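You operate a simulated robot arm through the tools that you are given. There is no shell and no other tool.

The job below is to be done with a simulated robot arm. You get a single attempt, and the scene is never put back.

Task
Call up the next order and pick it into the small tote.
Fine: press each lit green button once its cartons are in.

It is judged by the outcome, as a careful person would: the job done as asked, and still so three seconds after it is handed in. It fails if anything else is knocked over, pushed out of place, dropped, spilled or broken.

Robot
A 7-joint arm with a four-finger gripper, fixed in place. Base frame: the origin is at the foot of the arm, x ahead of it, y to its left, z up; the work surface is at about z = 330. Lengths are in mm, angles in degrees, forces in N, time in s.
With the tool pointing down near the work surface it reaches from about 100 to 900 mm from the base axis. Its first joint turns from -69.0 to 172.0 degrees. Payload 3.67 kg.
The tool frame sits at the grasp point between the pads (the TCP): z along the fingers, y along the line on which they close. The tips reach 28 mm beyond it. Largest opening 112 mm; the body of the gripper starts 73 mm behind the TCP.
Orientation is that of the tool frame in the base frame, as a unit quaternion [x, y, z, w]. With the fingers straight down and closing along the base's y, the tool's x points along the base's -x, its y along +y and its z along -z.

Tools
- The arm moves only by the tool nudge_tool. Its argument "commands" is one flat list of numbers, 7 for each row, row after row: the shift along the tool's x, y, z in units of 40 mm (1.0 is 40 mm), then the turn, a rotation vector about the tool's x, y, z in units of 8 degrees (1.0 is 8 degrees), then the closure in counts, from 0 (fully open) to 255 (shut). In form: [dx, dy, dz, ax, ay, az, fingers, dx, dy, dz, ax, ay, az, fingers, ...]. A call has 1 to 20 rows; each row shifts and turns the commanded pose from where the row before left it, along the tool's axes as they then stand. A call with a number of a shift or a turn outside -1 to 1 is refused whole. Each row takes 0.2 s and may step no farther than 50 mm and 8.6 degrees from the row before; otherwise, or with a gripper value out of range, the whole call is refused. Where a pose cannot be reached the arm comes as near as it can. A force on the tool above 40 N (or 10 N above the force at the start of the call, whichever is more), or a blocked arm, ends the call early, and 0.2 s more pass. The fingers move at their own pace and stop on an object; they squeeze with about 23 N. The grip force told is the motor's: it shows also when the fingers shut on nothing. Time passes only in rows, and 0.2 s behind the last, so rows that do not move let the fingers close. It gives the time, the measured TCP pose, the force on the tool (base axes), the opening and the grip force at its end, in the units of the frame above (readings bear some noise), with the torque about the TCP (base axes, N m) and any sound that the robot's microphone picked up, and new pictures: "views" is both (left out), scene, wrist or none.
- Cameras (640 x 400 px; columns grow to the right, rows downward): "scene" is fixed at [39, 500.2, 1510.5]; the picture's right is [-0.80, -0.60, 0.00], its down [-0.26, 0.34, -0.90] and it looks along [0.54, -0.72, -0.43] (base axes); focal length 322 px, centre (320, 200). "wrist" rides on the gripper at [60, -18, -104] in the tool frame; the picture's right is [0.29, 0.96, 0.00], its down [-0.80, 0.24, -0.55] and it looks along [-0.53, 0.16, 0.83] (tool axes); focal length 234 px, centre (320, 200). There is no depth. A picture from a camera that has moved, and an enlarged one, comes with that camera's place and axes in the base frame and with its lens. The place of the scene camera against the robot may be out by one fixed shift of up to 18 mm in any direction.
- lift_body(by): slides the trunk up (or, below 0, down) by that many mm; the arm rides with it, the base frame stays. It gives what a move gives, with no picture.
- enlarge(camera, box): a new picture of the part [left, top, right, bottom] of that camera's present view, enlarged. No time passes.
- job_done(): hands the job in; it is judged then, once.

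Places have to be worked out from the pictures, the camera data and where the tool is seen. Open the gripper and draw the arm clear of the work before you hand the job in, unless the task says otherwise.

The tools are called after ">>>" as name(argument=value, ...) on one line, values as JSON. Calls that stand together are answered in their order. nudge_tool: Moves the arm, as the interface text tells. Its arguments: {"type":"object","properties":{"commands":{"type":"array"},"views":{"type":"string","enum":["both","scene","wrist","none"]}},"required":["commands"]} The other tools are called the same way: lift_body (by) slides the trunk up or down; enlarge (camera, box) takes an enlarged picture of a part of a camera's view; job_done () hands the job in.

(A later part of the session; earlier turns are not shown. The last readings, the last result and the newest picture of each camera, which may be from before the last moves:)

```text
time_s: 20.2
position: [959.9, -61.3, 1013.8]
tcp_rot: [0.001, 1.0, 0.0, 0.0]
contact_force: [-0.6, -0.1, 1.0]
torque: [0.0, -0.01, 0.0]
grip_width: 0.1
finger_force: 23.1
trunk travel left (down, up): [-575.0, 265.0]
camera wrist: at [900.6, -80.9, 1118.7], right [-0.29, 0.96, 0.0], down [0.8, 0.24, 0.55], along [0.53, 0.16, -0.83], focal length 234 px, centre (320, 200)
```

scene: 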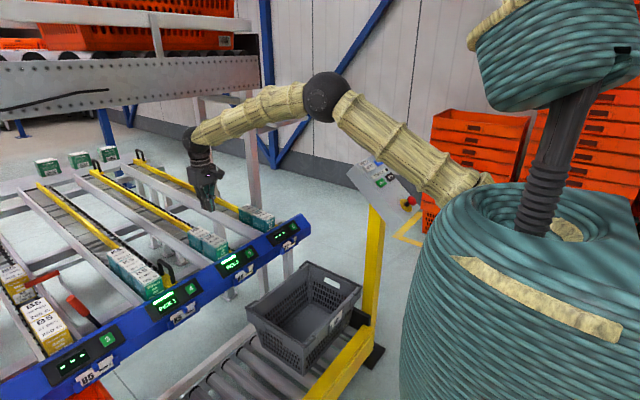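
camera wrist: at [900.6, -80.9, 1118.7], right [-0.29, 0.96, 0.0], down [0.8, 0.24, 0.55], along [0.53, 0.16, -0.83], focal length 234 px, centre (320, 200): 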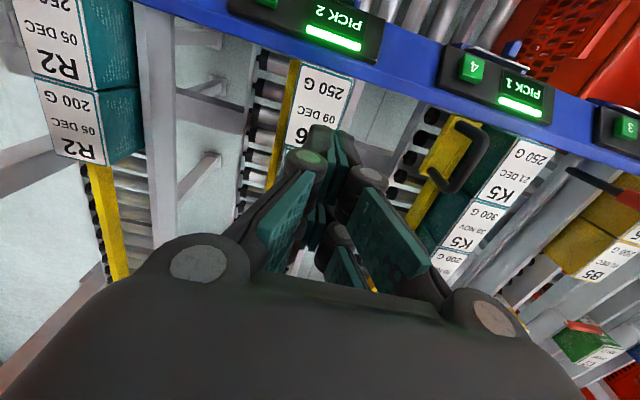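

The fingers closed on nothing, so the carton slipped out of the shallow grip. I check that it is still in place.

>>> enlarge(camera="scene", box=[170, 195, 270, 285])

>>> enlarge(camera="wrist", box=[240, 30, 400, 200])

```text
4.44 times, centred on (220, 240) of scene
camera zoom: at [39.0, 500.2, 1510.5], right [-0.8, -0.6, 0.0], down [-0.26, 0.34, -0.9], along [0.54, -0.72, -0.43], focal length 1429 px, centre (764, 22)
```

zoom: 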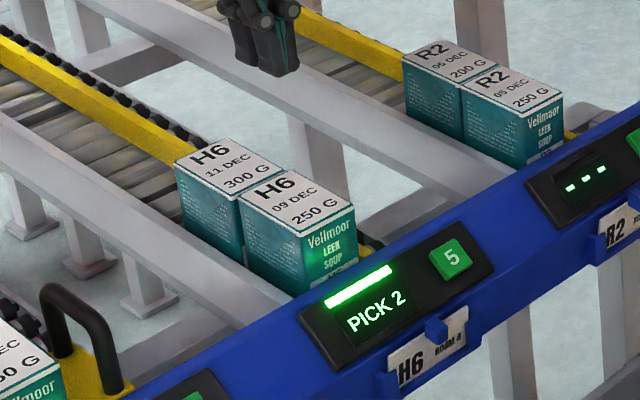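

```text
2.35 times, centred on (320, 115) of wrist
camera zoom: at [900.6, -80.9, 1118.7], right [-0.29, 0.96, 0.0], down [0.8, 0.24, 0.55], along [0.53, 0.16, -0.83], focal length 551 px, centre (320, 400)
```

zoom: 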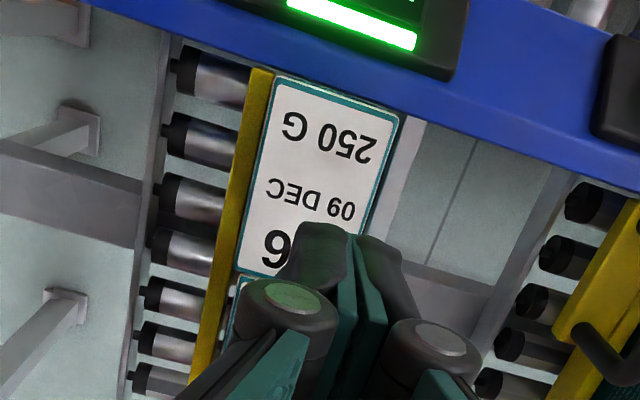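

The carton is back standing in its place and nothing else moved. Its top is at z = 856, so the pads only half overlapped it. The rail top is about z = 818 at y > -19, so with a 64 mm opening I can go about 24 mm deeper, and I do that with a 2 mm shift toward −y.

>>> nudge_tool(commands=[0, -0.05, 0, 0, 0, 0, 109, 0, 0, 0, 0, 0, 0, 109, 0, 0, 1, 0, 0, 0, 109, 0, 0, 1, 0, 0, 0, 109, 0, 0, 1, 0, 0, 0, 109, 0, 0, 0.8, 0, 0, 0, 109], views="both")

>>> enlarge(camera="wrist", box=[180, 60, 460, 300])

```text
time_s: 21.6
position: [960.4, -69.0, 857.1]
tcp_rot: [-0.001, 1.0, 0.0, 0.001]
contact_force: [0.8, -0.5, -0.4]
torque: [-0.01, -0.01, -0.04]
grip_width: 63.7
finger_force: 0.1
trunk travel left (down, up): [-575.0, 265.0]
camera wrist: at [901.5, -87.1, 962.1], right [-0.29, 0.96, 0.0], down [0.8, 0.24, 0.55], along [0.53, 0.16, -0.83], focal length 234 px, centre (320, 200)
```

scene: 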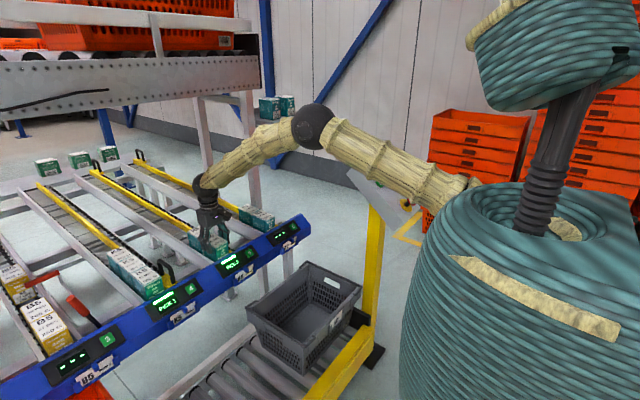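
wrist: 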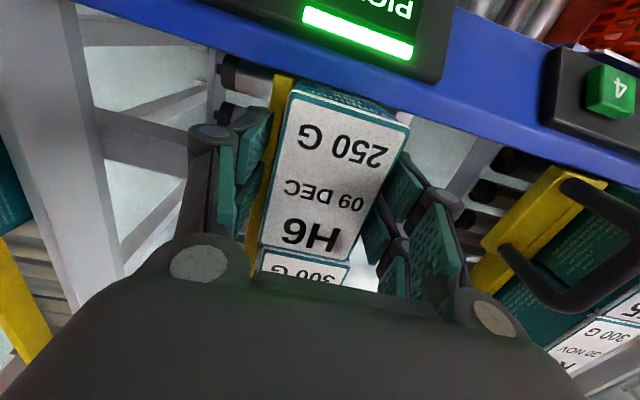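

```text
1.67 times, centred on (320, 180) of wrist
camera zoom: at [901.5, -87.1, 962.1], right [-0.29, 0.96, 0.0], down [0.8, 0.24, 0.55], along [0.53, 0.16, -0.83], focal length 390 px, centre (320, 233)
```

zoom: 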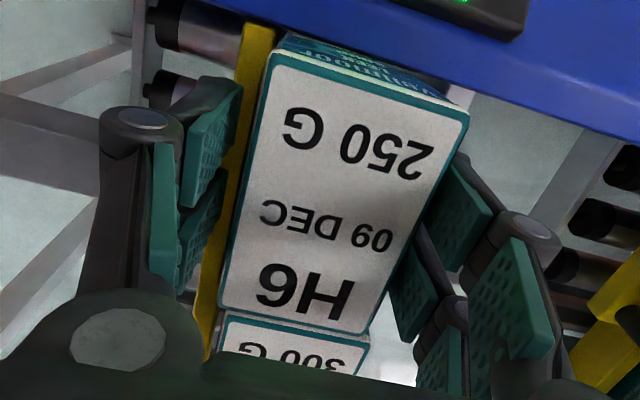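

The fingers straddle the carton with the +y finger close to its face. I shift 1.5 mm back, descend 24 mm more in small steps, close firmly, then lift only slightly to test the hold.

>>> nudge_tool(commands=[0, 0.04, 0, 0, 0, 0, 109, 0, 0, 0.2, 0, 0, 0, 109, 0, 0, 0.2, 0, 0, 0, 109, 0, 0, 0.2, 0, 0, 0, 109, 0, 0, 0, 0, 0, 0, 255, 0, 0, 0, 0, 0, 0, 255, 0, 0, 0, 0, 0, 0, 255, 0, 0, 0, 0, 0, 0, 255], views="both")

```text
time_s: 23.4
position: [962.2, -66.9, 834.9]
tcp_rot: [0.001, 1.0, -0.001, -0.001]
contact_force: [0.9, -0.8, 1.3]
torque: [-0.13, -0.05, 0.04]
grip_width: 54.6
finger_force: 22.7
trunk travel left (down, up): [-575.0, 265.0]
camera wrist: at [902.6, -85.3, 939.3], right [-0.29, 0.96, 0.0], down [0.8, 0.24, 0.55], along [0.53, 0.16, -0.83], focal length 234 px, centre (320, 200)
```

scene: 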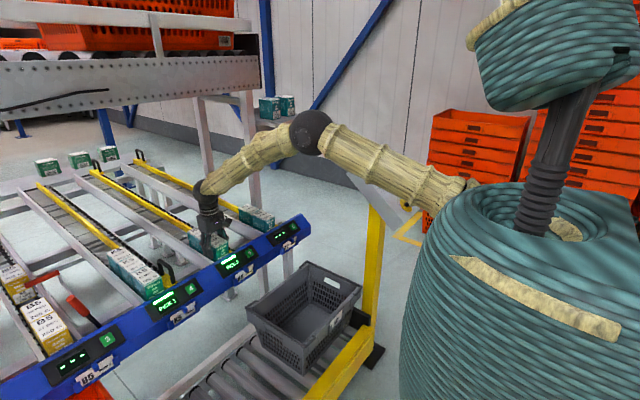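
wrist: 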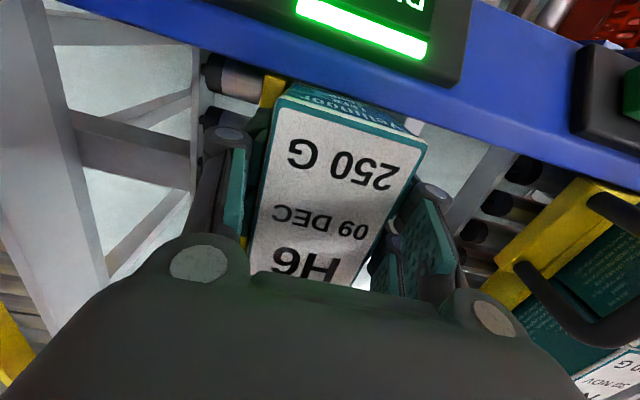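

It is gripped again at 54.6 mm with about 49 mm of overlap. I lift slowly 20 mm and check the grip width and load.

>>> nudge_tool(commands=[0, 0, -0.1, 0, 0, 0, 255, 0, 0, -0.1, 0, 0, 0, 255, 0, 0, -0.15, 0, 0, 0, 255, 0, 0, -0.15, 0, 0, 0, 255], views="both")

```text
time_s: 24.4
position: [961.3, -65.6, 854.5]
tcp_rot: [-0.001, 1.0, 0.0, -0.001]
contact_force: [-0.8, 0.6, -2.6]
torque: [0.02, 0.01, 0.01]
grip_width: 54.6
finger_force: 23.1
trunk travel left (down, up): [-575.0, 265.0]
camera wrist: at [902.3, -83.9, 959.6], right [-0.29, 0.96, 0.0], down [0.8, 0.24, 0.55], along [0.53, 0.16, -0.83], focal length 234 px, centre (320, 200)
```

scene: 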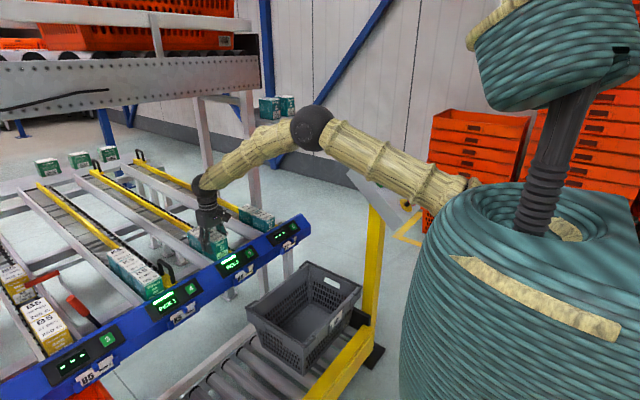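
wrist: 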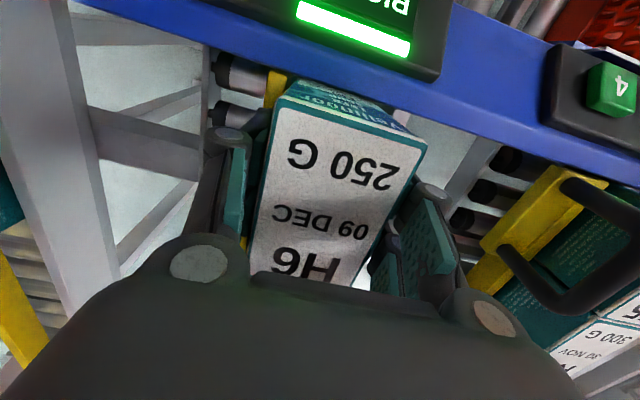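

It holds: the width is steady and the load of −2.6 N matches 250 g. I keep lifting gently until the carton clears the beam.

>>> nudge_tool(commands=[0, 0, -0.3, 0, 0, 0, 255, 0, 0, -0.45, 0, 0, 0, 255, 0, 0, -0.55, 0, 0, 0, 255, 0, 0, -0.6, 0, 0, 0, 255, 0, 0, -0.6, 0, 0, 0, 255, 0, 0, -0.6, 0, 0, 0, 255, 0, 0, -0.5, 0, 0, 0, 255, 0, 0, -0.3, 0, 0, 0, 255], views="both")

```text
time_s: 26.2
position: [962.9, -65.9, 1011.8]
tcp_rot: [-0.001, 1.0, 0.0, 0.0]
contact_force: [0.1, -0.6, -1.6]
torque: [0.01, -0.03, -0.02]
grip_width: 54.8
finger_force: 23.5
trunk travel left (down, up): [-575.0, 265.0]
camera wrist: at [904.0, -84.5, 1117.0], right [-0.29, 0.96, 0.0], down [0.8, 0.24, 0.55], along [0.53, 0.16, -0.83], focal length 234 px, centre (320, 200)
```

scene: 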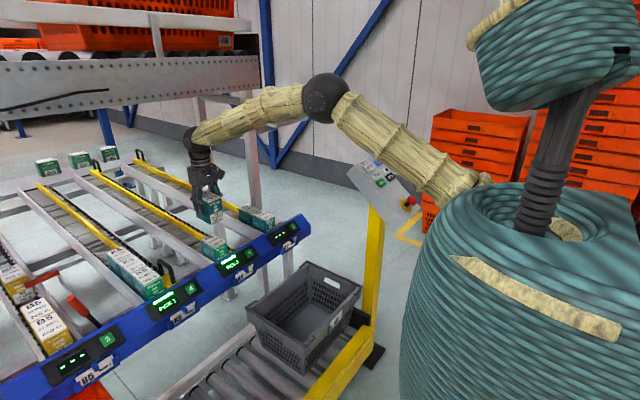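
wrist: 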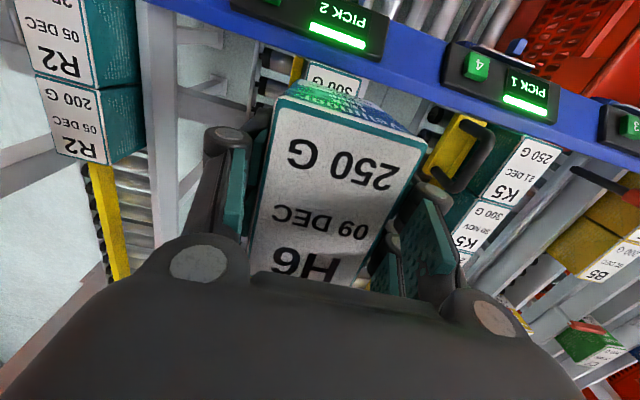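

The carton is out, and the second H6 carton rolled forward into the front position. I carry this one at this height over to the tote, estimated centre about [750, -300], and look at it from above.

>>> nudge_tool(commands=[0.3, -0.35, 0, 0, 0, 0, 255, 0.65, -0.73, 0, 0, 0, 0, 255, 0.65, -0.73, 0, 0, 0, 0, 255, 0.65, -0.73, 0, 0, 0, 0, 255, 0.65, -0.73, 0, 0, 0, 0, 255, 0.65, -0.73, 0, 0, 0, 0, 255, 0.65, -0.73, 0, 0, 0, 0, 255, 0.65, -0.73, 0, 0, 0, 0, 255, 0.3, -0.35, 0, 0, 0, 0, 255], views="both")

>>> enlarge(camera="wrist", box=[120, 0, 520, 290])

>>> enlarge(camera="scene", box=[200, 140, 400, 360])

```text
time_s: 28.2
position: [754.3, -299.9, 1009.6]
tcp_rot: [0.0, 1.0, 0.0, 0.0]
contact_force: [-0.1, 0.6, -2.6]
torque: [0.02, 0.03, -0.01]
grip_width: 54.8
finger_force: 22.7
trunk travel left (down, up): [-575.0, 265.0]
camera wrist: at [696.2, -318.8, 1113.7], right [-0.29, 0.96, 0.0], down [0.8, 0.24, 0.55], along [0.53, 0.16, -0.83], focal length 234 px, centre (320, 200)
```

scene: 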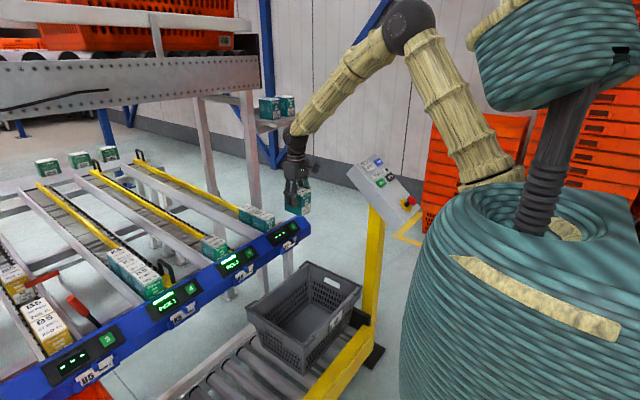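
wrist: 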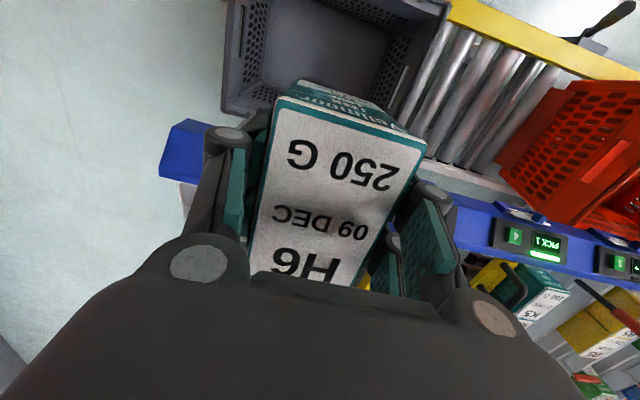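

```text
1.38 times, centred on (320, 145) of wrist
camera zoom: at [696.2, -318.8, 1113.7], right [-0.29, 0.96, 0.0], down [0.8, 0.24, 0.55], along [0.53, 0.16, -0.83], focal length 323 px, centre (320, 276)
```

zoom: 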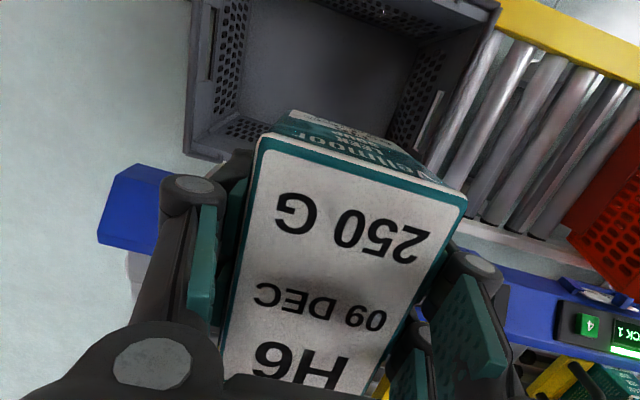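

```text
1.82 times, centred on (300, 250) of scene
camera zoom: at [39.0, 500.2, 1510.5], right [-0.8, -0.6, 0.0], down [-0.26, 0.34, -0.9], along [0.54, -0.72, -0.43], focal length 585 px, centre (356, 109)
```

zoom: 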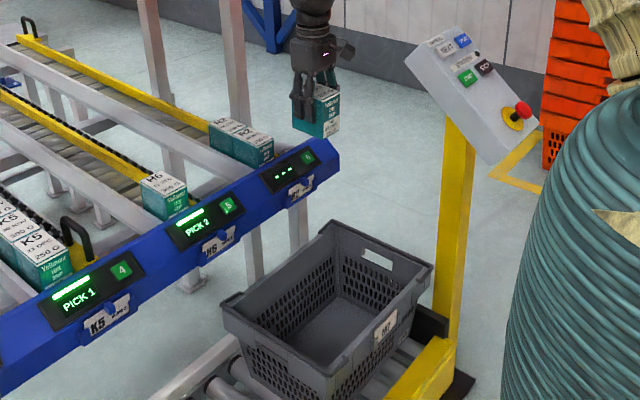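

The tote's rim appears to span x ≈ 570–865, y ≈ -485 to -107 at z ≈ 560, centred near [718, -296], consistent with a 400×300 tote. I enlarge the scene to measure how far the carton hangs below the fingers.

>>> enlarge(camera="scene", box=[265, 120, 345, 230])

>>> enlarge(camera="scene", box=[235, 255, 395, 365])

```text
3.64 times, centred on (305, 175) of scene
camera zoom: at [39.0, 500.2, 1510.5], right [-0.8, -0.6, 0.0], down [-0.26, 0.34, -0.9], along [0.54, -0.72, -0.43], focal length 1169 px, centre (374, 291)
```

zoom: 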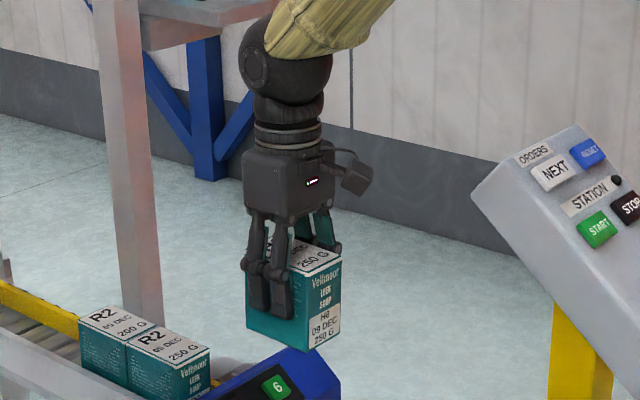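

```text
3.64 times, centred on (315, 310) of scene
camera zoom: at [39.0, 500.2, 1510.5], right [-0.8, -0.6, 0.0], down [-0.26, 0.34, -0.9], along [0.54, -0.72, -0.43], focal length 1169 px, centre (338, -200)
```

zoom: 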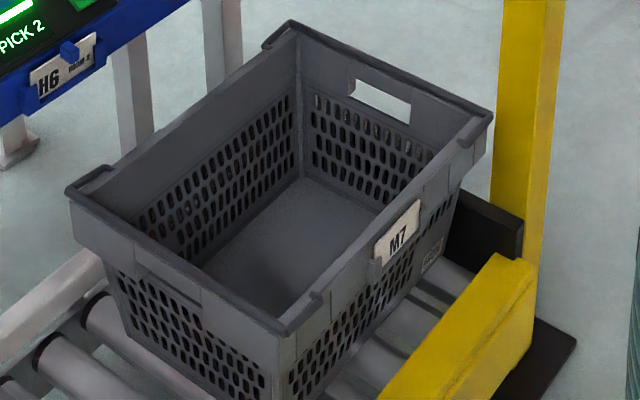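

The carton is about 85×55×81 mm, so its bottom hangs about 60 mm below the TCP. The tote floor is near z ≈ 340, with x ≈ 618–818 and y ≈ -445 to -147. I go above the first spot, [718, -370], with the carton still above the rim, and look again.

>>> nudge_tool(commands=[0.1125, -0.219, 0.5, 0, 0, 0, 255, 0.1125, -0.219, 0.9, 0, 0, 0, 255, 0.1125, -0.219, 0.9, 0, 0, 0, 255, 0.1125, -0.219, 0.9, 0, 0, 0, 255, 0.1125, -0.219, 0.9, 0, 0, 0, 255, 0.1125, -0.219, 0.9, 0, 0, 0, 255, 0.1125, -0.219, 0.9, 0, 0, 0, 255, 0.1125, -0.219, 0.9, 0, 0, 0, 255, 0, 0, 0.7, 0, 0, 0, 255], views="both")

>>> enlarge(camera="scene", box=[220, 200, 400, 370])

```text
time_s: 30.2
position: [720.2, -371.4, 711.4]
tcp_rot: [0.0, 1.0, 0.0, 0.0]
contact_force: [0.0, -0.3, -2.7]
torque: [0.01, 0.02, 0.0]
grip_width: 54.7
finger_force: 23.1
trunk travel left (down, up): [-575.0, 265.0]
camera wrist: at [661.4, -389.0, 815.8], right [-0.29, 0.96, 0.0], down [0.8, 0.24, 0.55], along [0.53, 0.16, -0.83], focal length 234 px, centre (320, 200)
```

scene: 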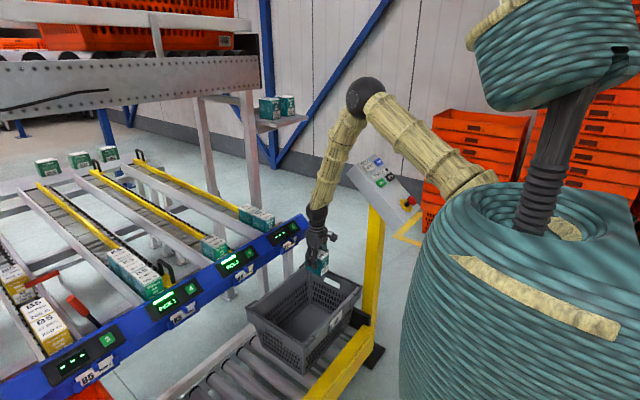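
wrist: 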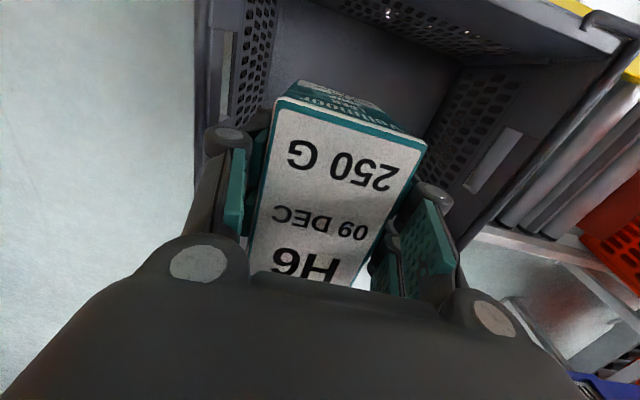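

```text
2.35 times, centred on (310, 285) of scene
camera zoom: at [39.0, 500.2, 1510.5], right [-0.8, -0.6, 0.0], down [-0.26, 0.34, -0.9], along [0.54, -0.72, -0.43], focal length 757 px, centre (344, 0)
```

zoom: 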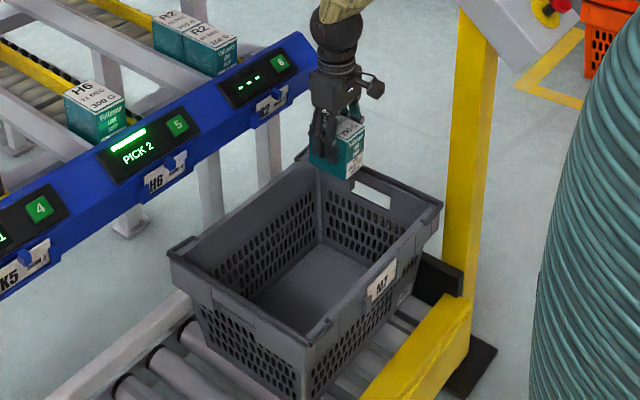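

The carton sits centred over its spot, with about 45 mm to the −y wall at floor level. I lower it into the tote, stopping about 25 mm above the expected floor.

>>> nudge_tool(commands=[0, 0, 0.6, 0, 0, 0, 255, 0, 0, 1, 0, 0, 0, 255, 0, 0, 1, 0, 0, 0, 255, 0, 0, 1, 0, 0, 0, 255, 0, 0, 1, 0, 0, 0, 255, 0, 0, 1, 0, 0, 0, 255, 0, 0, 0.8, 0, 0, 0, 255, 0, 0, 0.5, 0, 0, 0, 255], views="both")

>>> enlarge(camera="scene", box=[220, 200, 400, 370])

```text
time_s: 32.0
position: [717.4, -367.0, 434.6]
tcp_rot: [0.0, 1.0, 0.0, 0.001]
contact_force: [0.5, 0.4, -2.4]
torque: [0.0, 0.03, -0.02]
grip_width: 54.6
finger_force: 23.1
trunk travel left (down, up): [-575.0, 265.0]
camera wrist: at [658.3, -385.7, 538.9], right [-0.29, 0.96, 0.0], down [0.8, 0.24, 0.55], along [0.53, 0.16, -0.83], focal length 234 px, centre (320, 200)
```

scene: 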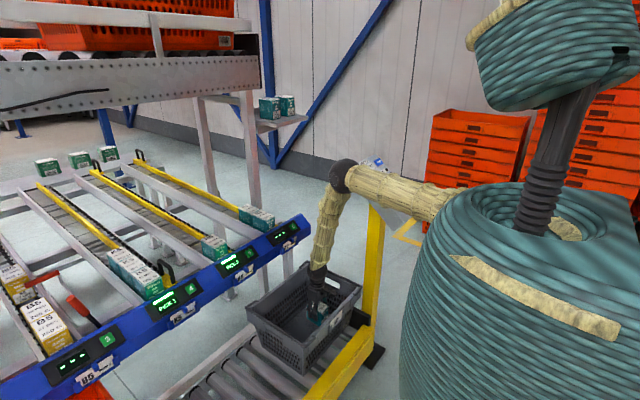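
wrist: 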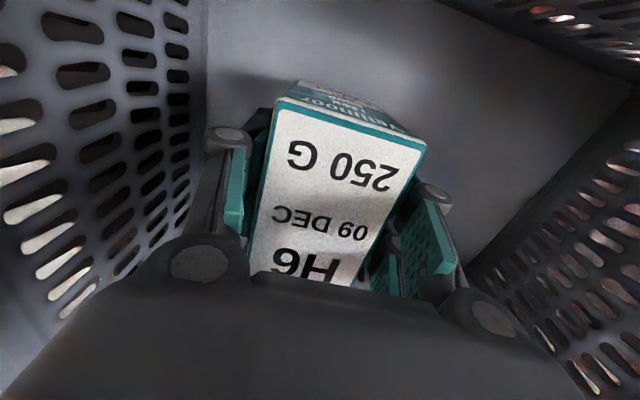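

```text
2.35 times, centred on (310, 285) of scene
camera zoom: at [39.0, 500.2, 1510.5], right [-0.8, -0.6, 0.0], down [-0.26, 0.34, -0.9], along [0.54, -0.72, -0.43], focal length 757 px, centre (344, 0)
```

zoom: 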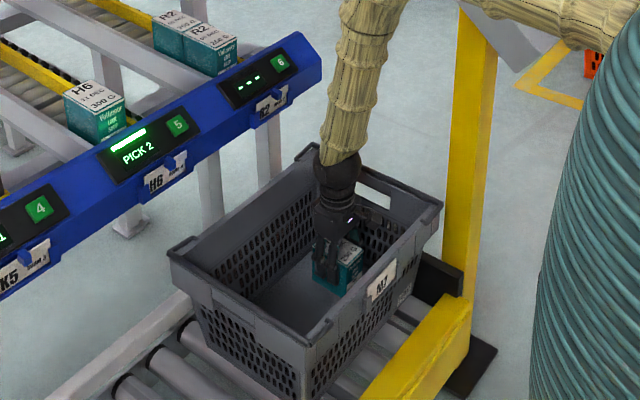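

The carton is inside with clear space around it, and the arm is well clear of the panel. I lower the last part in small steps to find the floor.

>>> nudge_tool(commands=[0, 0, 0.25, 0, 0, 0, 255, 0, 0, 0.25, 0, 0, 0, 255, 0, 0, 0.06, 0, 0, 0, 255, 0, 0, 0.06, 0, 0, 0, 255, 0, 0, 0.06, 0, 0, 0, 255, 0, 0, 0.06, 0, 0, 0, 255], views="wrist")

```text
time_s: 33.4
position: [718.8, -369.9, 404.1]
tcp_rot: [0.0, 1.0, 0.0, -0.001]
contact_force: [0.3, -0.6, -2.0]
torque: [0.02, -0.02, -0.02]
grip_width: 54.9
finger_force: 23.1
trunk travel left (down, up): [-575.0, 265.0]
camera wrist: at [659.7, -387.7, 509.4], right [-0.29, 0.96, 0.0], down [0.8, 0.24, 0.55], along [0.53, 0.16, -0.83], focal length 234 px, centre (320, 200)
```

wrist: 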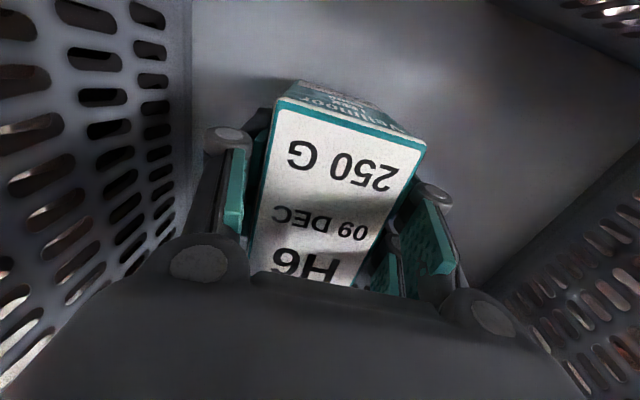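

There is no contact yet (still −2 N). I continue down in 2 mm steps.

>>> nudge_tool(commands=[0, 0, 0.06, 0, 0, 0, 255, 0, 0, 0.06, 0, 0, 0, 255, 0, 0, 0.06, 0, 0, 0, 255], views="none")

```text
time_s: 34.2
position: [719.6, -369.5, 399.3]
tcp_rot: [-0.001, 1.0, 0.0, 0.0]
contact_force: [0.6, -0.7, 4.0]
torque: [-0.22, 0.29, -0.01]
grip_width: 55.1
finger_force: 22.8
trunk travel left (down, up): [-575.0, 265.0]
```

There is contact with the floor (force now +4 N). I open to about 76 mm, wait for the fingers, then rise straight up out of the tote.

>>> nudge_tool(commands=[0, 0, 0, 0, 0, 0, 82, 0, 0, 0, 0, 0, 0, 82, 0, 0, -0.3, 0, 0, 0, 82, 0, 0, -0.6, 0, 0, 0, 82, 0, 0, -1, 0, 0, 0, 82, 0, 0, -1, 0, 0, 0, 82, 0, 0, -1, 0, 0, 0, 82, 0, 0, -1, 0, 0, 0, 82, 0, 0, -1, 0, 0, 0, 82, 0, 0, -1, 0, 0, 0, 82, 0, 0, -1, 0, 0, 0, 82], views="both")

```text
time_s: 36.6
position: [716.8, -368.2, 717.2]
tcp_rot: [0.001, 1.0, -0.001, 0.0]
contact_force: [-0.3, 0.1, 0.7]
torque: [-0.01, -0.02, 0.02]
grip_width: 76.0
finger_force: 0.2
trunk travel left (down, up): [-575.0, 265.0]
camera wrist: at [657.5, -387.3, 820.6], right [-0.29, 0.96, 0.0], down [0.8, 0.24, 0.55], along [0.53, 0.16, -0.83], focal length 234 px, centre (320, 200)
```

scene: 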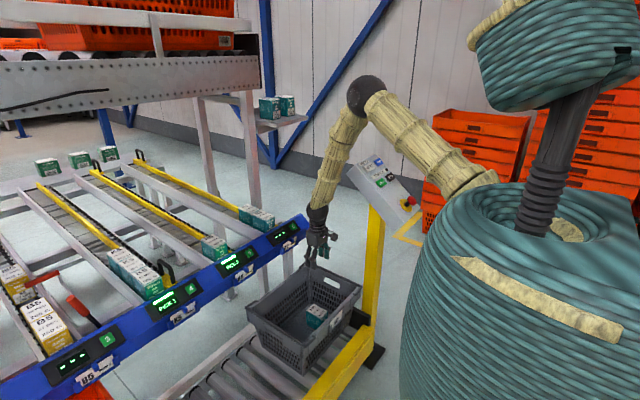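
wrist: 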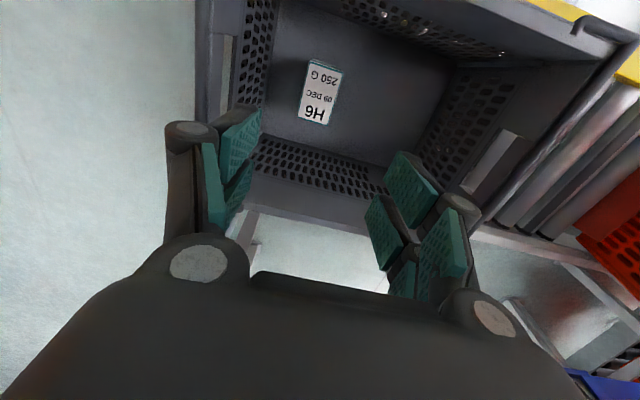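

The first H6 carton stands upright in the tote. I go back up and over to the second H6 carton the same way.

>>> nudge_tool(commands=[-0.1125, 0.219, -0.93, 0, 0, 0, 82, -0.1125, 0.219, -0.93, 0, 0, 0, 82, -0.1125, 0.219, -0.93, 0, 0, 0, 82, -0.1125, 0.219, -0.93, 0, 0, 0, 82, -0.1125, 0.219, -0.93, 0, 0, 0, 82, -0.1125, 0.219, -0.93, 0, 0, 0, 82, -0.1125, 0.219, -0.93, 0, 0, 0, 82, -0.1125, 0.219, -0.93, 0, 0, 0, 82, -0.654, 0.727, 0, 0, 0, 0, 82, -0.654, 0.727, 0, 0, 0, 0, 82, -0.654, 0.727, 0, 0, 0, 0, 82, -0.654, 0.727, 0, 0, 0, 0, 82, -0.654, 0.727, 0, 0, 0, 0, 82, -0.654, 0.727, 0, 0, 0, 0, 82, -0.654, 0.727, 0, 0, 0, 0, 82, -0.654, 0.727, 0, 0, 0, 0, 82], views="both")

>>> enlarge(camera="wrist", box=[220, 30, 420, 240])

```text
time_s: 40.0
position: [965.9, -66.6, 1010.6]
tcp_rot: [0.001, 1.0, 0.0, 0.0]
contact_force: [1.2, -0.2, 0.2]
torque: [-0.03, 0.05, 0.02]
grip_width: 75.8
finger_force: 0.1
trunk travel left (down, up): [-575.0, 265.0]
camera wrist: at [907.3, -84.6, 1114.8], right [-0.29, 0.96, 0.0], down [0.8, 0.24, 0.55], along [0.53, 0.16, -0.83], focal length 234 px, centre (320, 200)
```

scene: 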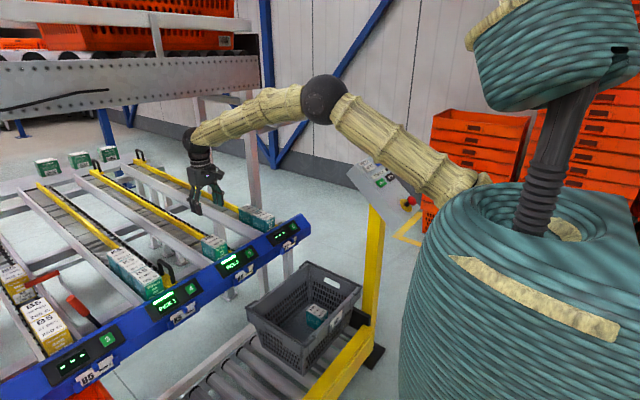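
wrist: 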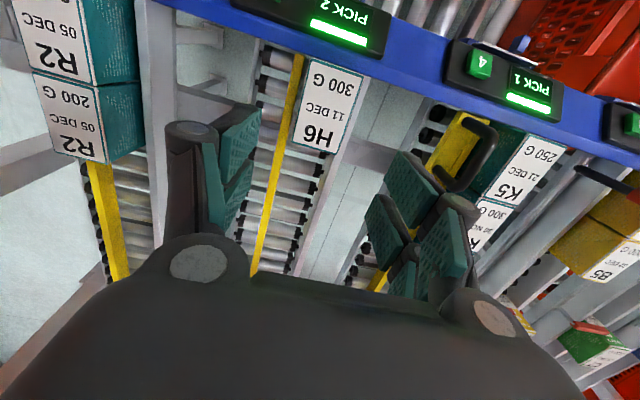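

```text
1.90 times, centred on (320, 135) of wrist
camera zoom: at [907.3, -84.6, 1114.8], right [-0.29, 0.96, 0.0], down [0.8, 0.24, 0.55], along [0.53, 0.16, -0.83], focal length 446 px, centre (320, 324)
```

zoom: 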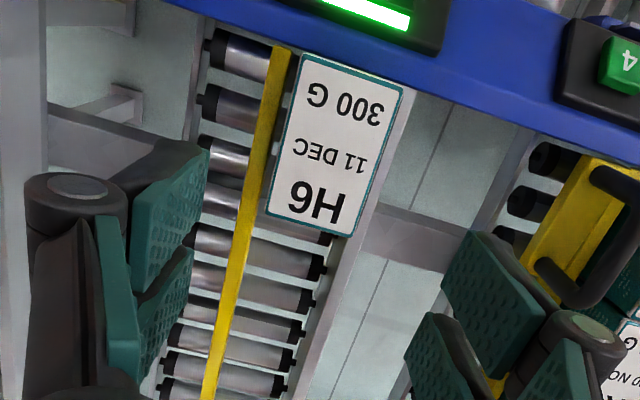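

The second H6 carton sits at the stop, centre near [963, -63] with its top at z ≈ 853. I enlarge to judge the clearance to the +y rail.

>>> enlarge(camera="wrist", box=[270, 50, 370, 190])

>>> enlarge(camera="scene", box=[185, 215, 245, 275])

```text
2.86 times, centred on (320, 120) of wrist
camera zoom: at [907.3, -84.6, 1114.8], right [-0.29, 0.96, 0.0], down [0.8, 0.24, 0.55], along [0.53, 0.16, -0.83], focal length 669 px, centre (320, 429)
```

zoom: 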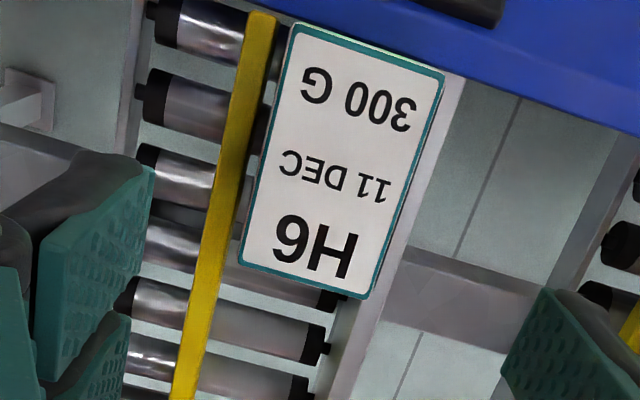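

```text
6.67 times, centred on (215, 245) of scene
camera zoom: at [39.0, 500.2, 1510.5], right [-0.8, -0.6, 0.0], down [-0.26, 0.34, -0.9], along [0.54, -0.72, -0.43], focal length 2144 px, centre (1020, -100)
```

zoom: 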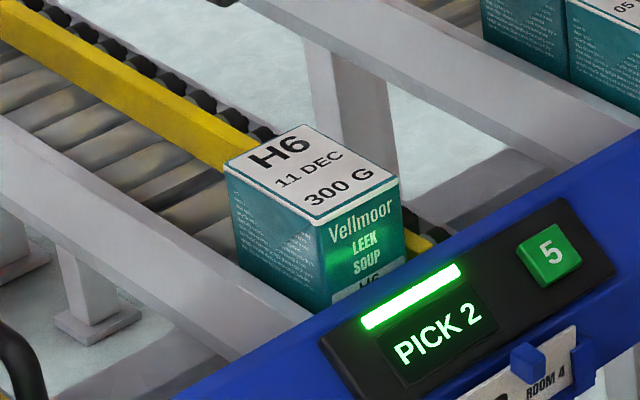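

The carton is at y ≈ -62, x ≈ 963, and the rail top may be near z = 810. I align to it, open to 66 mm and descend to a TCP of about 858 before the final approach.

>>> nudge_tool(commands=[0.06, 0.09, 0.5, 0, 0, 0, 105, 0, 0, 1, 0, 0, 0, 105, 0, 0, 1, 0, 0, 0, 105, 0, 0, 0.8, 0, 0, 0, 105, 0, 0, 0.5, 0, 0, 0, 105], views="both")

>>> enlarge(camera="wrist", box=[180, 60, 460, 300])

```text
time_s: 41.2
position: [960.3, -63.2, 856.5]
tcp_rot: [0.001, 1.0, -0.001, 0.0]
contact_force: [-0.4, -0.3, 0.3]
torque: [-0.02, 0.01, -0.03]
grip_width: 65.9
finger_force: 0.1
trunk travel left (down, up): [-575.0, 265.0]
camera wrist: at [901.9, -80.5, 962.0], right [-0.29, 0.96, 0.0], down [0.8, 0.24, 0.55], along [0.53, 0.16, -0.83], focal length 234 px, centre (320, 200)
```

scene: 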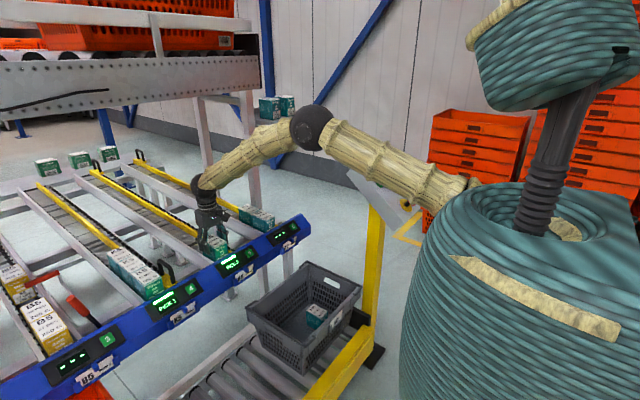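
wrist: 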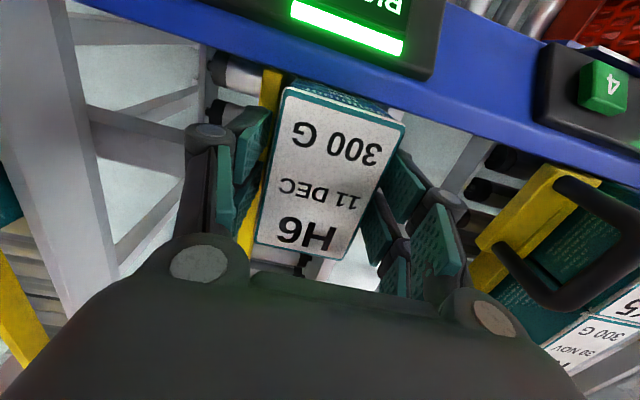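

```text
1.67 times, centred on (320, 180) of wrist
camera zoom: at [901.9, -80.5, 962.0], right [-0.29, 0.96, 0.0], down [0.8, 0.24, 0.55], along [0.53, 0.16, -0.83], focal length 390 px, centre (320, 233)
```

zoom: 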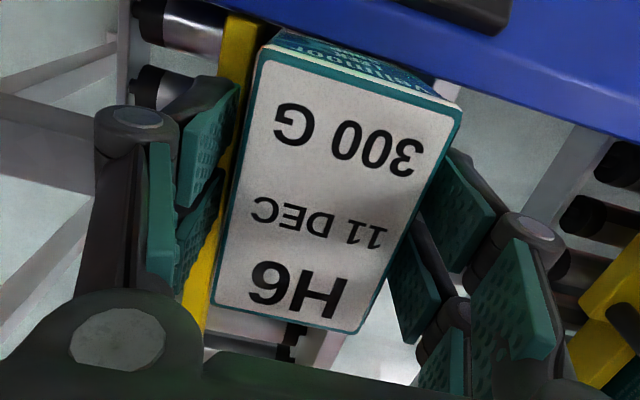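

The carton is now evenly between the fingers. I descend about 17 mm more, close, and make a small test lift.

>>> nudge_tool(commands=[0, 0, 0.2, 0, 0, 0, 105, 0, 0, 0.23, 0, 0, 0, 105, 0, 0, 0, 0, 0, 0, 255, 0, 0, 0, 0, 0, 0, 255, 0, 0, 0, 0, 0, 0, 255, 0, 0, 0, 0, 0, 0, 255, 0, 0, -0.1, 0, 0, 0, 255, 0, 0, -0.15, 0, 0, 0, 255, 0, 0, -0.15, 0, 0, 0, 255], views="wrist")

```text
time_s: 43.2
position: [963.1, -61.1, 859.1]
tcp_rot: [-0.001, 1.0, 0.0, 0.0]
contact_force: [0.5, -0.4, -2.3]
torque: [-0.02, 0.04, -0.01]
grip_width: 54.8
finger_force: 22.9
trunk travel left (down, up): [-575.0, 265.0]
camera wrist: at [903.0, -79.7, 962.8], right [-0.29, 0.96, 0.0], down [0.8, 0.24, 0.55], along [0.53, 0.16, -0.83], focal length 234 px, centre (320, 200)
```

wrist: 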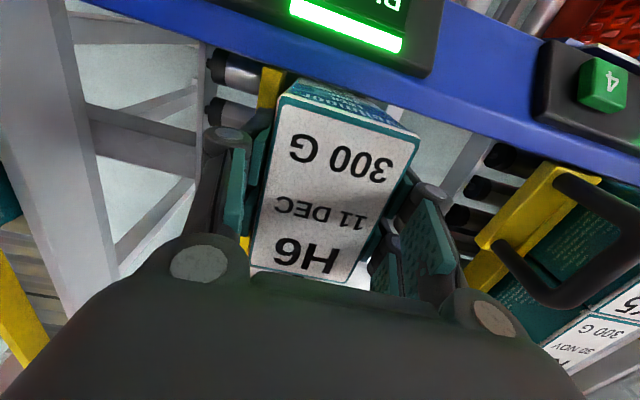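

It holds well (−2.3 N). I lift it clear and carry it over to the tote, next to the first carton.

>>> nudge_tool(commands=[0, 0, -0.3, 0, 0, 0, 255, 0, 0, -0.45, 0, 0, 0, 255, 0, 0, -0.55, 0, 0, 0, 255, 0, 0, -0.6, 0, 0, 0, 255, 0, 0, -0.6, 0, 0, 0, 255, 0, 0, -0.6, 0, 0, 0, 255, 0, 0, -0.5, 0, 0, 0, 255, 0, 0, -0.3, 0, 0, 0, 255, 0.3, -0.275, 0, 0, 0, 0, 255, 0.66, -0.6, 0, 0, 0, 0, 255, 0.66, -0.6, 0, 0, 0, 0, 255, 0.66, -0.6, 0, 0, 0, 0, 255, 0.66, -0.6, 0, 0, 0, 0, 255, 0.66, -0.6, 0, 0, 0, 0, 255, 0.66, -0.6, 0, 0, 0, 0, 255, 0.66, -0.6, 0, 0, 0, 0, 255, 0.3, -0.275, 0, 0, 0, 0, 255], views="both")

```text
time_s: 46.8
position: [752.4, -250.8, 1014.0]
tcp_rot: [0.0, 1.0, 0.0, 0.001]
contact_force: [0.1, 0.4, -2.8]
torque: [0.01, -0.04, 0.0]
grip_width: 54.7
finger_force: 22.9
trunk travel left (down, up): [-575.0, 265.0]
camera wrist: at [694.2, -269.2, 1118.8], right [-0.29, 0.96, 0.0], down [0.8, 0.24, 0.55], along [0.53, 0.16, -0.83], focal length 234 px, centre (320, 200)
```

scene: 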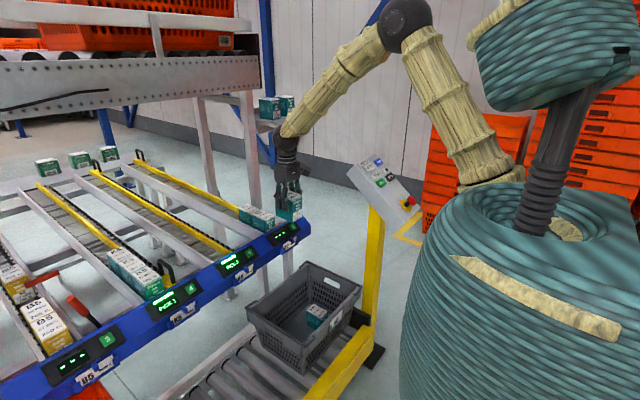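
wrist: 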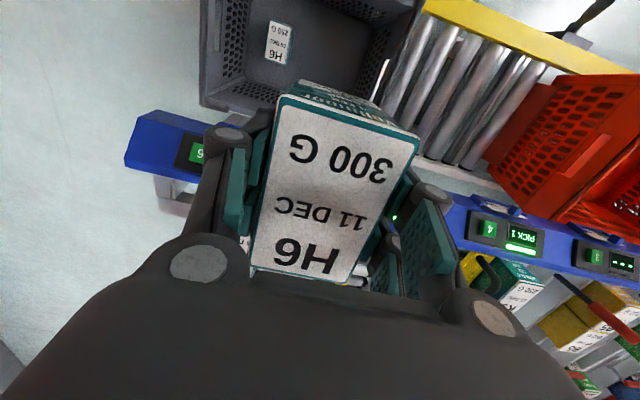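

The second carton is secure. I move down to above its tote spot at [718, -284].

>>> nudge_tool(commands=[0.106, -0.103, 0.5, 0, 0, 0, 255, 0.106, -0.103, 0.9, 0, 0, 0, 255, 0.106, -0.103, 0.9, 0, 0, 0, 255, 0.106, -0.103, 0.9, 0, 0, 0, 255, 0.106, -0.103, 0.9, 0, 0, 0, 255, 0.106, -0.103, 0.9, 0, 0, 0, 255, 0.106, -0.103, 0.9, 0, 0, 0, 255, 0.106, -0.103, 0.9, 0, 0, 0, 255, 0, 0, 0.7, 0, 0, 0, 255], views="both")

>>> enlarge(camera="wrist", box=[160, 0, 560, 290])

```text
time_s: 48.8
position: [722.6, -285.5, 713.7]
tcp_rot: [-0.001, 1.0, 0.0, 0.001]
contact_force: [0.7, 0.3, -2.2]
torque: [0.0, 0.01, -0.01]
grip_width: 55.0
finger_force: 22.8
trunk travel left (down, up): [-575.0, 265.0]
camera wrist: at [663.0, -304.3, 818.4], right [-0.29, 0.96, 0.0], down [0.8, 0.24, 0.55], along [0.53, 0.16, -0.83], focal length 234 px, centre (320, 200)
```

scene: 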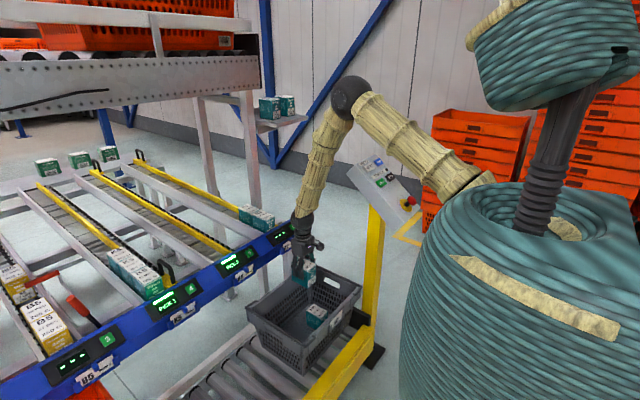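
wrist: 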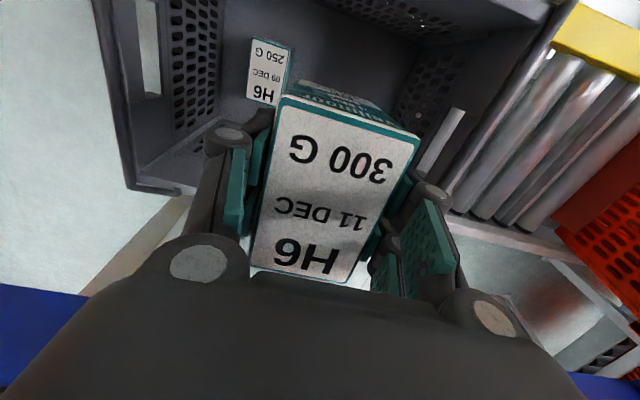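

```text
1.38 times, centred on (360, 145) of wrist
camera zoom: at [663.0, -304.3, 818.4], right [-0.29, 0.96, 0.0], down [0.8, 0.24, 0.55], along [0.53, 0.16, -0.83], focal length 323 px, centre (265, 276)
```

zoom: 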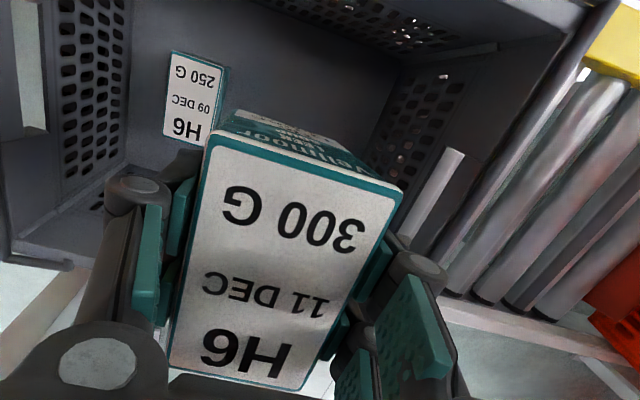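

Carton 1 is at [717, -370] as planned, and there is clear space for carton 2 at y = -285. I lower it in.

>>> nudge_tool(commands=[0, 0, 0.6, 0, 0, 0, 255, 0, 0, 1, 0, 0, 0, 255, 0, 0, 1, 0, 0, 0, 255, 0, 0, 1, 0, 0, 0, 255, 0, 0, 1, 0, 0, 0, 255, 0, 0, 1, 0, 0, 0, 255, 0, 0, 0.8, 0, 0, 0, 255, 0, 0, 0.5, 0, 0, 0, 255, 0, 0, 0.3, 0, 0, 0, 255, 0, 0, 0.15, 0, 0, 0, 255], views="both")

```text
time_s: 51.0
position: [722.1, -284.2, 417.5]
tcp_rot: [-0.001, 1.0, 0.0, 0.001]
contact_force: [0.0, -0.5, -2.8]
torque: [0.02, -0.02, 0.03]
grip_width: 54.8
finger_force: 23.0
trunk travel left (down, up): [-575.0, 265.0]
camera wrist: at [662.0, -302.3, 524.0], right [-0.29, 0.96, 0.0], down [0.8, 0.24, 0.55], along [0.53, 0.16, -0.83], focal length 234 px, centre (320, 200)
```

scene: 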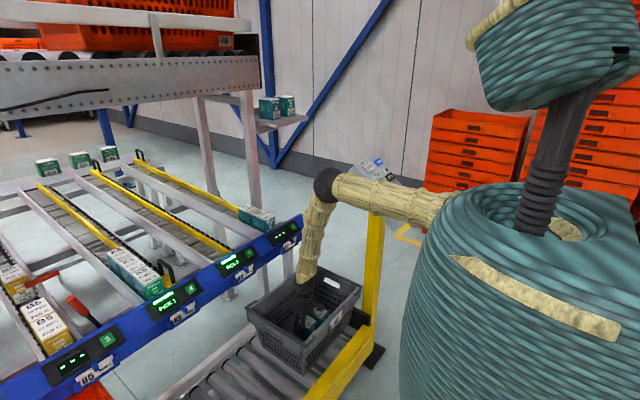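
wrist: 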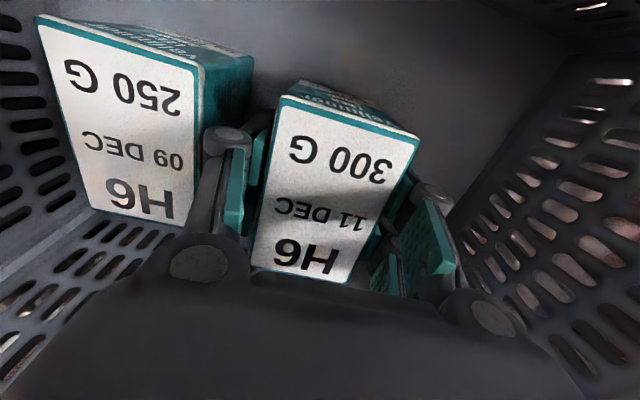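

There is a good gap between the two cartons. I continue down in small steps to touch the floor.

>>> nudge_tool(commands=[0, 0, 0.08, 0, 0, 0, 255, 0, 0, 0.06, 0, 0, 0, 255, 0, 0, 0.06, 0, 0, 0, 255, 0, 0, 0.05, 0, 0, 0, 255], views="none")

```text
time_s: 52.0
position: [721.1, -285.8, 410.3]
tcp_rot: [0.0, 1.0, 0.0, 0.0]
contact_force: [0.0, -0.1, -2.7]
torque: [-0.01, -0.03, 0.01]
grip_width: 54.8
finger_force: 23.0
trunk travel left (down, up): [-575.0, 265.0]
```

There is still no contact, so I take a few more 2 mm steps.

>>> nudge_tool(commands=[0, 0, 0.06, 0, 0, 0, 255, 0, 0, 0.05, 0, 0, 0, 255], views="none")

```text
time_s: 52.6
position: [720.6, -283.9, 406.1]
tcp_rot: [-0.001, 1.0, 0.0, -0.001]
contact_force: [0.1, -0.4, -2.5]
torque: [0.0, -0.04, 0.04]
grip_width: 54.7
finger_force: 22.3
trunk travel left (down, up): [-575.0, 265.0]
```

>>> nudge_tool(commands=[0, 0, 0.05, 0, 0, 0, 255, 0, 0, 0.05, 0, 0, 0, 255], views="none")

```text
time_s: 53.2
position: [720.8, -283.9, 403.3]
tcp_rot: [0.0, 1.0, 0.0, 0.001]
contact_force: [1.7, 0.4, 15.2]
torque: [0.0, 0.62, 0.0]
grip_width: 55.0
finger_force: 23.4
trunk travel left (down, up): [-575.0, 265.0]
```

The carton is down on the floor (15 N). I ease off 1.5 mm, open to about 63 mm so the knuckles stay clear of carton 1, and rise out of the tote.

>>> nudge_tool(commands=[0, 0, -0.04, 0, 0, 0, 255, 0, 0, 0, 0, 0, 0, 112, 0, 0, 0, 0, 0, 0, 112, 0, 0, -0.3, 0, 0, 0, 112, 0, 0, -0.6, 0, 0, 0, 112, 0, 0, -1, 0, 0, 0, 112, 0, 0, -1, 0, 0, 0, 112, 0, 0, -1, 0, 0, 0, 112, 0, 0, -1, 0, 0, 0, 112, 0, 0, -1, 0, 0, 0, 112, 0, 0, -1, 0, 0, 0, 112, 0, 0, -1, 0, 0, 0, 112], views="both")

>>> enlarge(camera="scene", box=[130, 200, 400, 370])

```text
time_s: 55.8
position: [719.2, -282.8, 722.7]
tcp_rot: [0.0, 1.0, -0.001, 0.0]
contact_force: [0.2, -1.1, -0.3]
torque: [0.01, -0.04, 0.0]
grip_width: 63.0
finger_force: 0.1
trunk travel left (down, up): [-575.0, 265.0]
camera wrist: at [660.5, -301.6, 827.9], right [-0.29, 0.96, 0.0], down [0.8, 0.24, 0.55], along [0.53, 0.16, -0.83], focal length 234 px, centre (320, 200)
```

scene: 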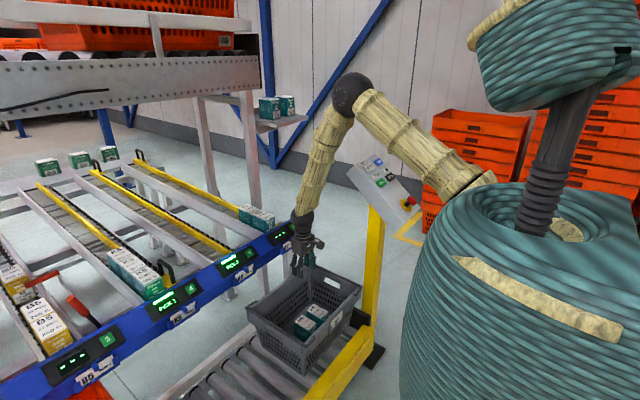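
wrist: 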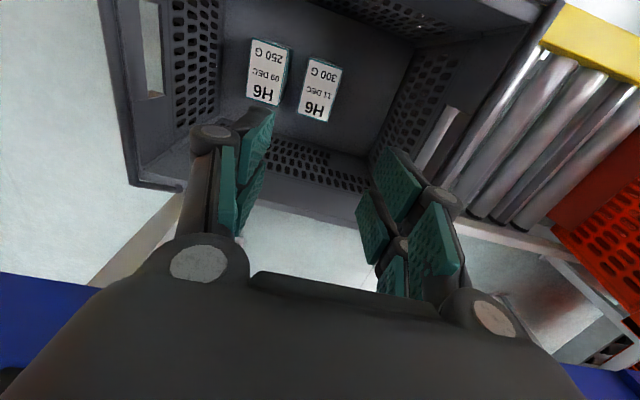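

```text
2.35 times, centred on (265, 285) of scene
camera zoom: at [39.0, 500.2, 1510.5], right [-0.8, -0.6, 0.0], down [-0.26, 0.34, -0.9], along [0.54, -0.72, -0.43], focal length 757 px, centre (449, 0)
```

zoom: 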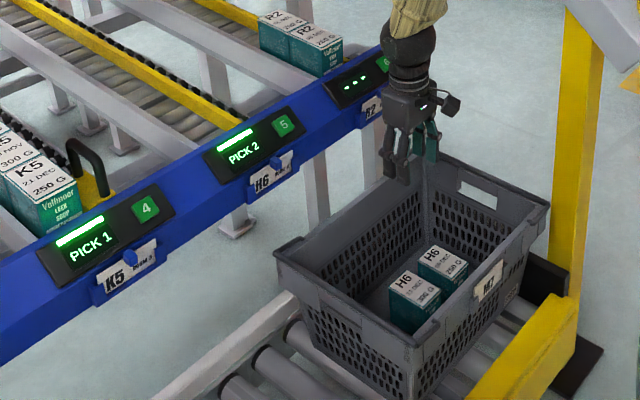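

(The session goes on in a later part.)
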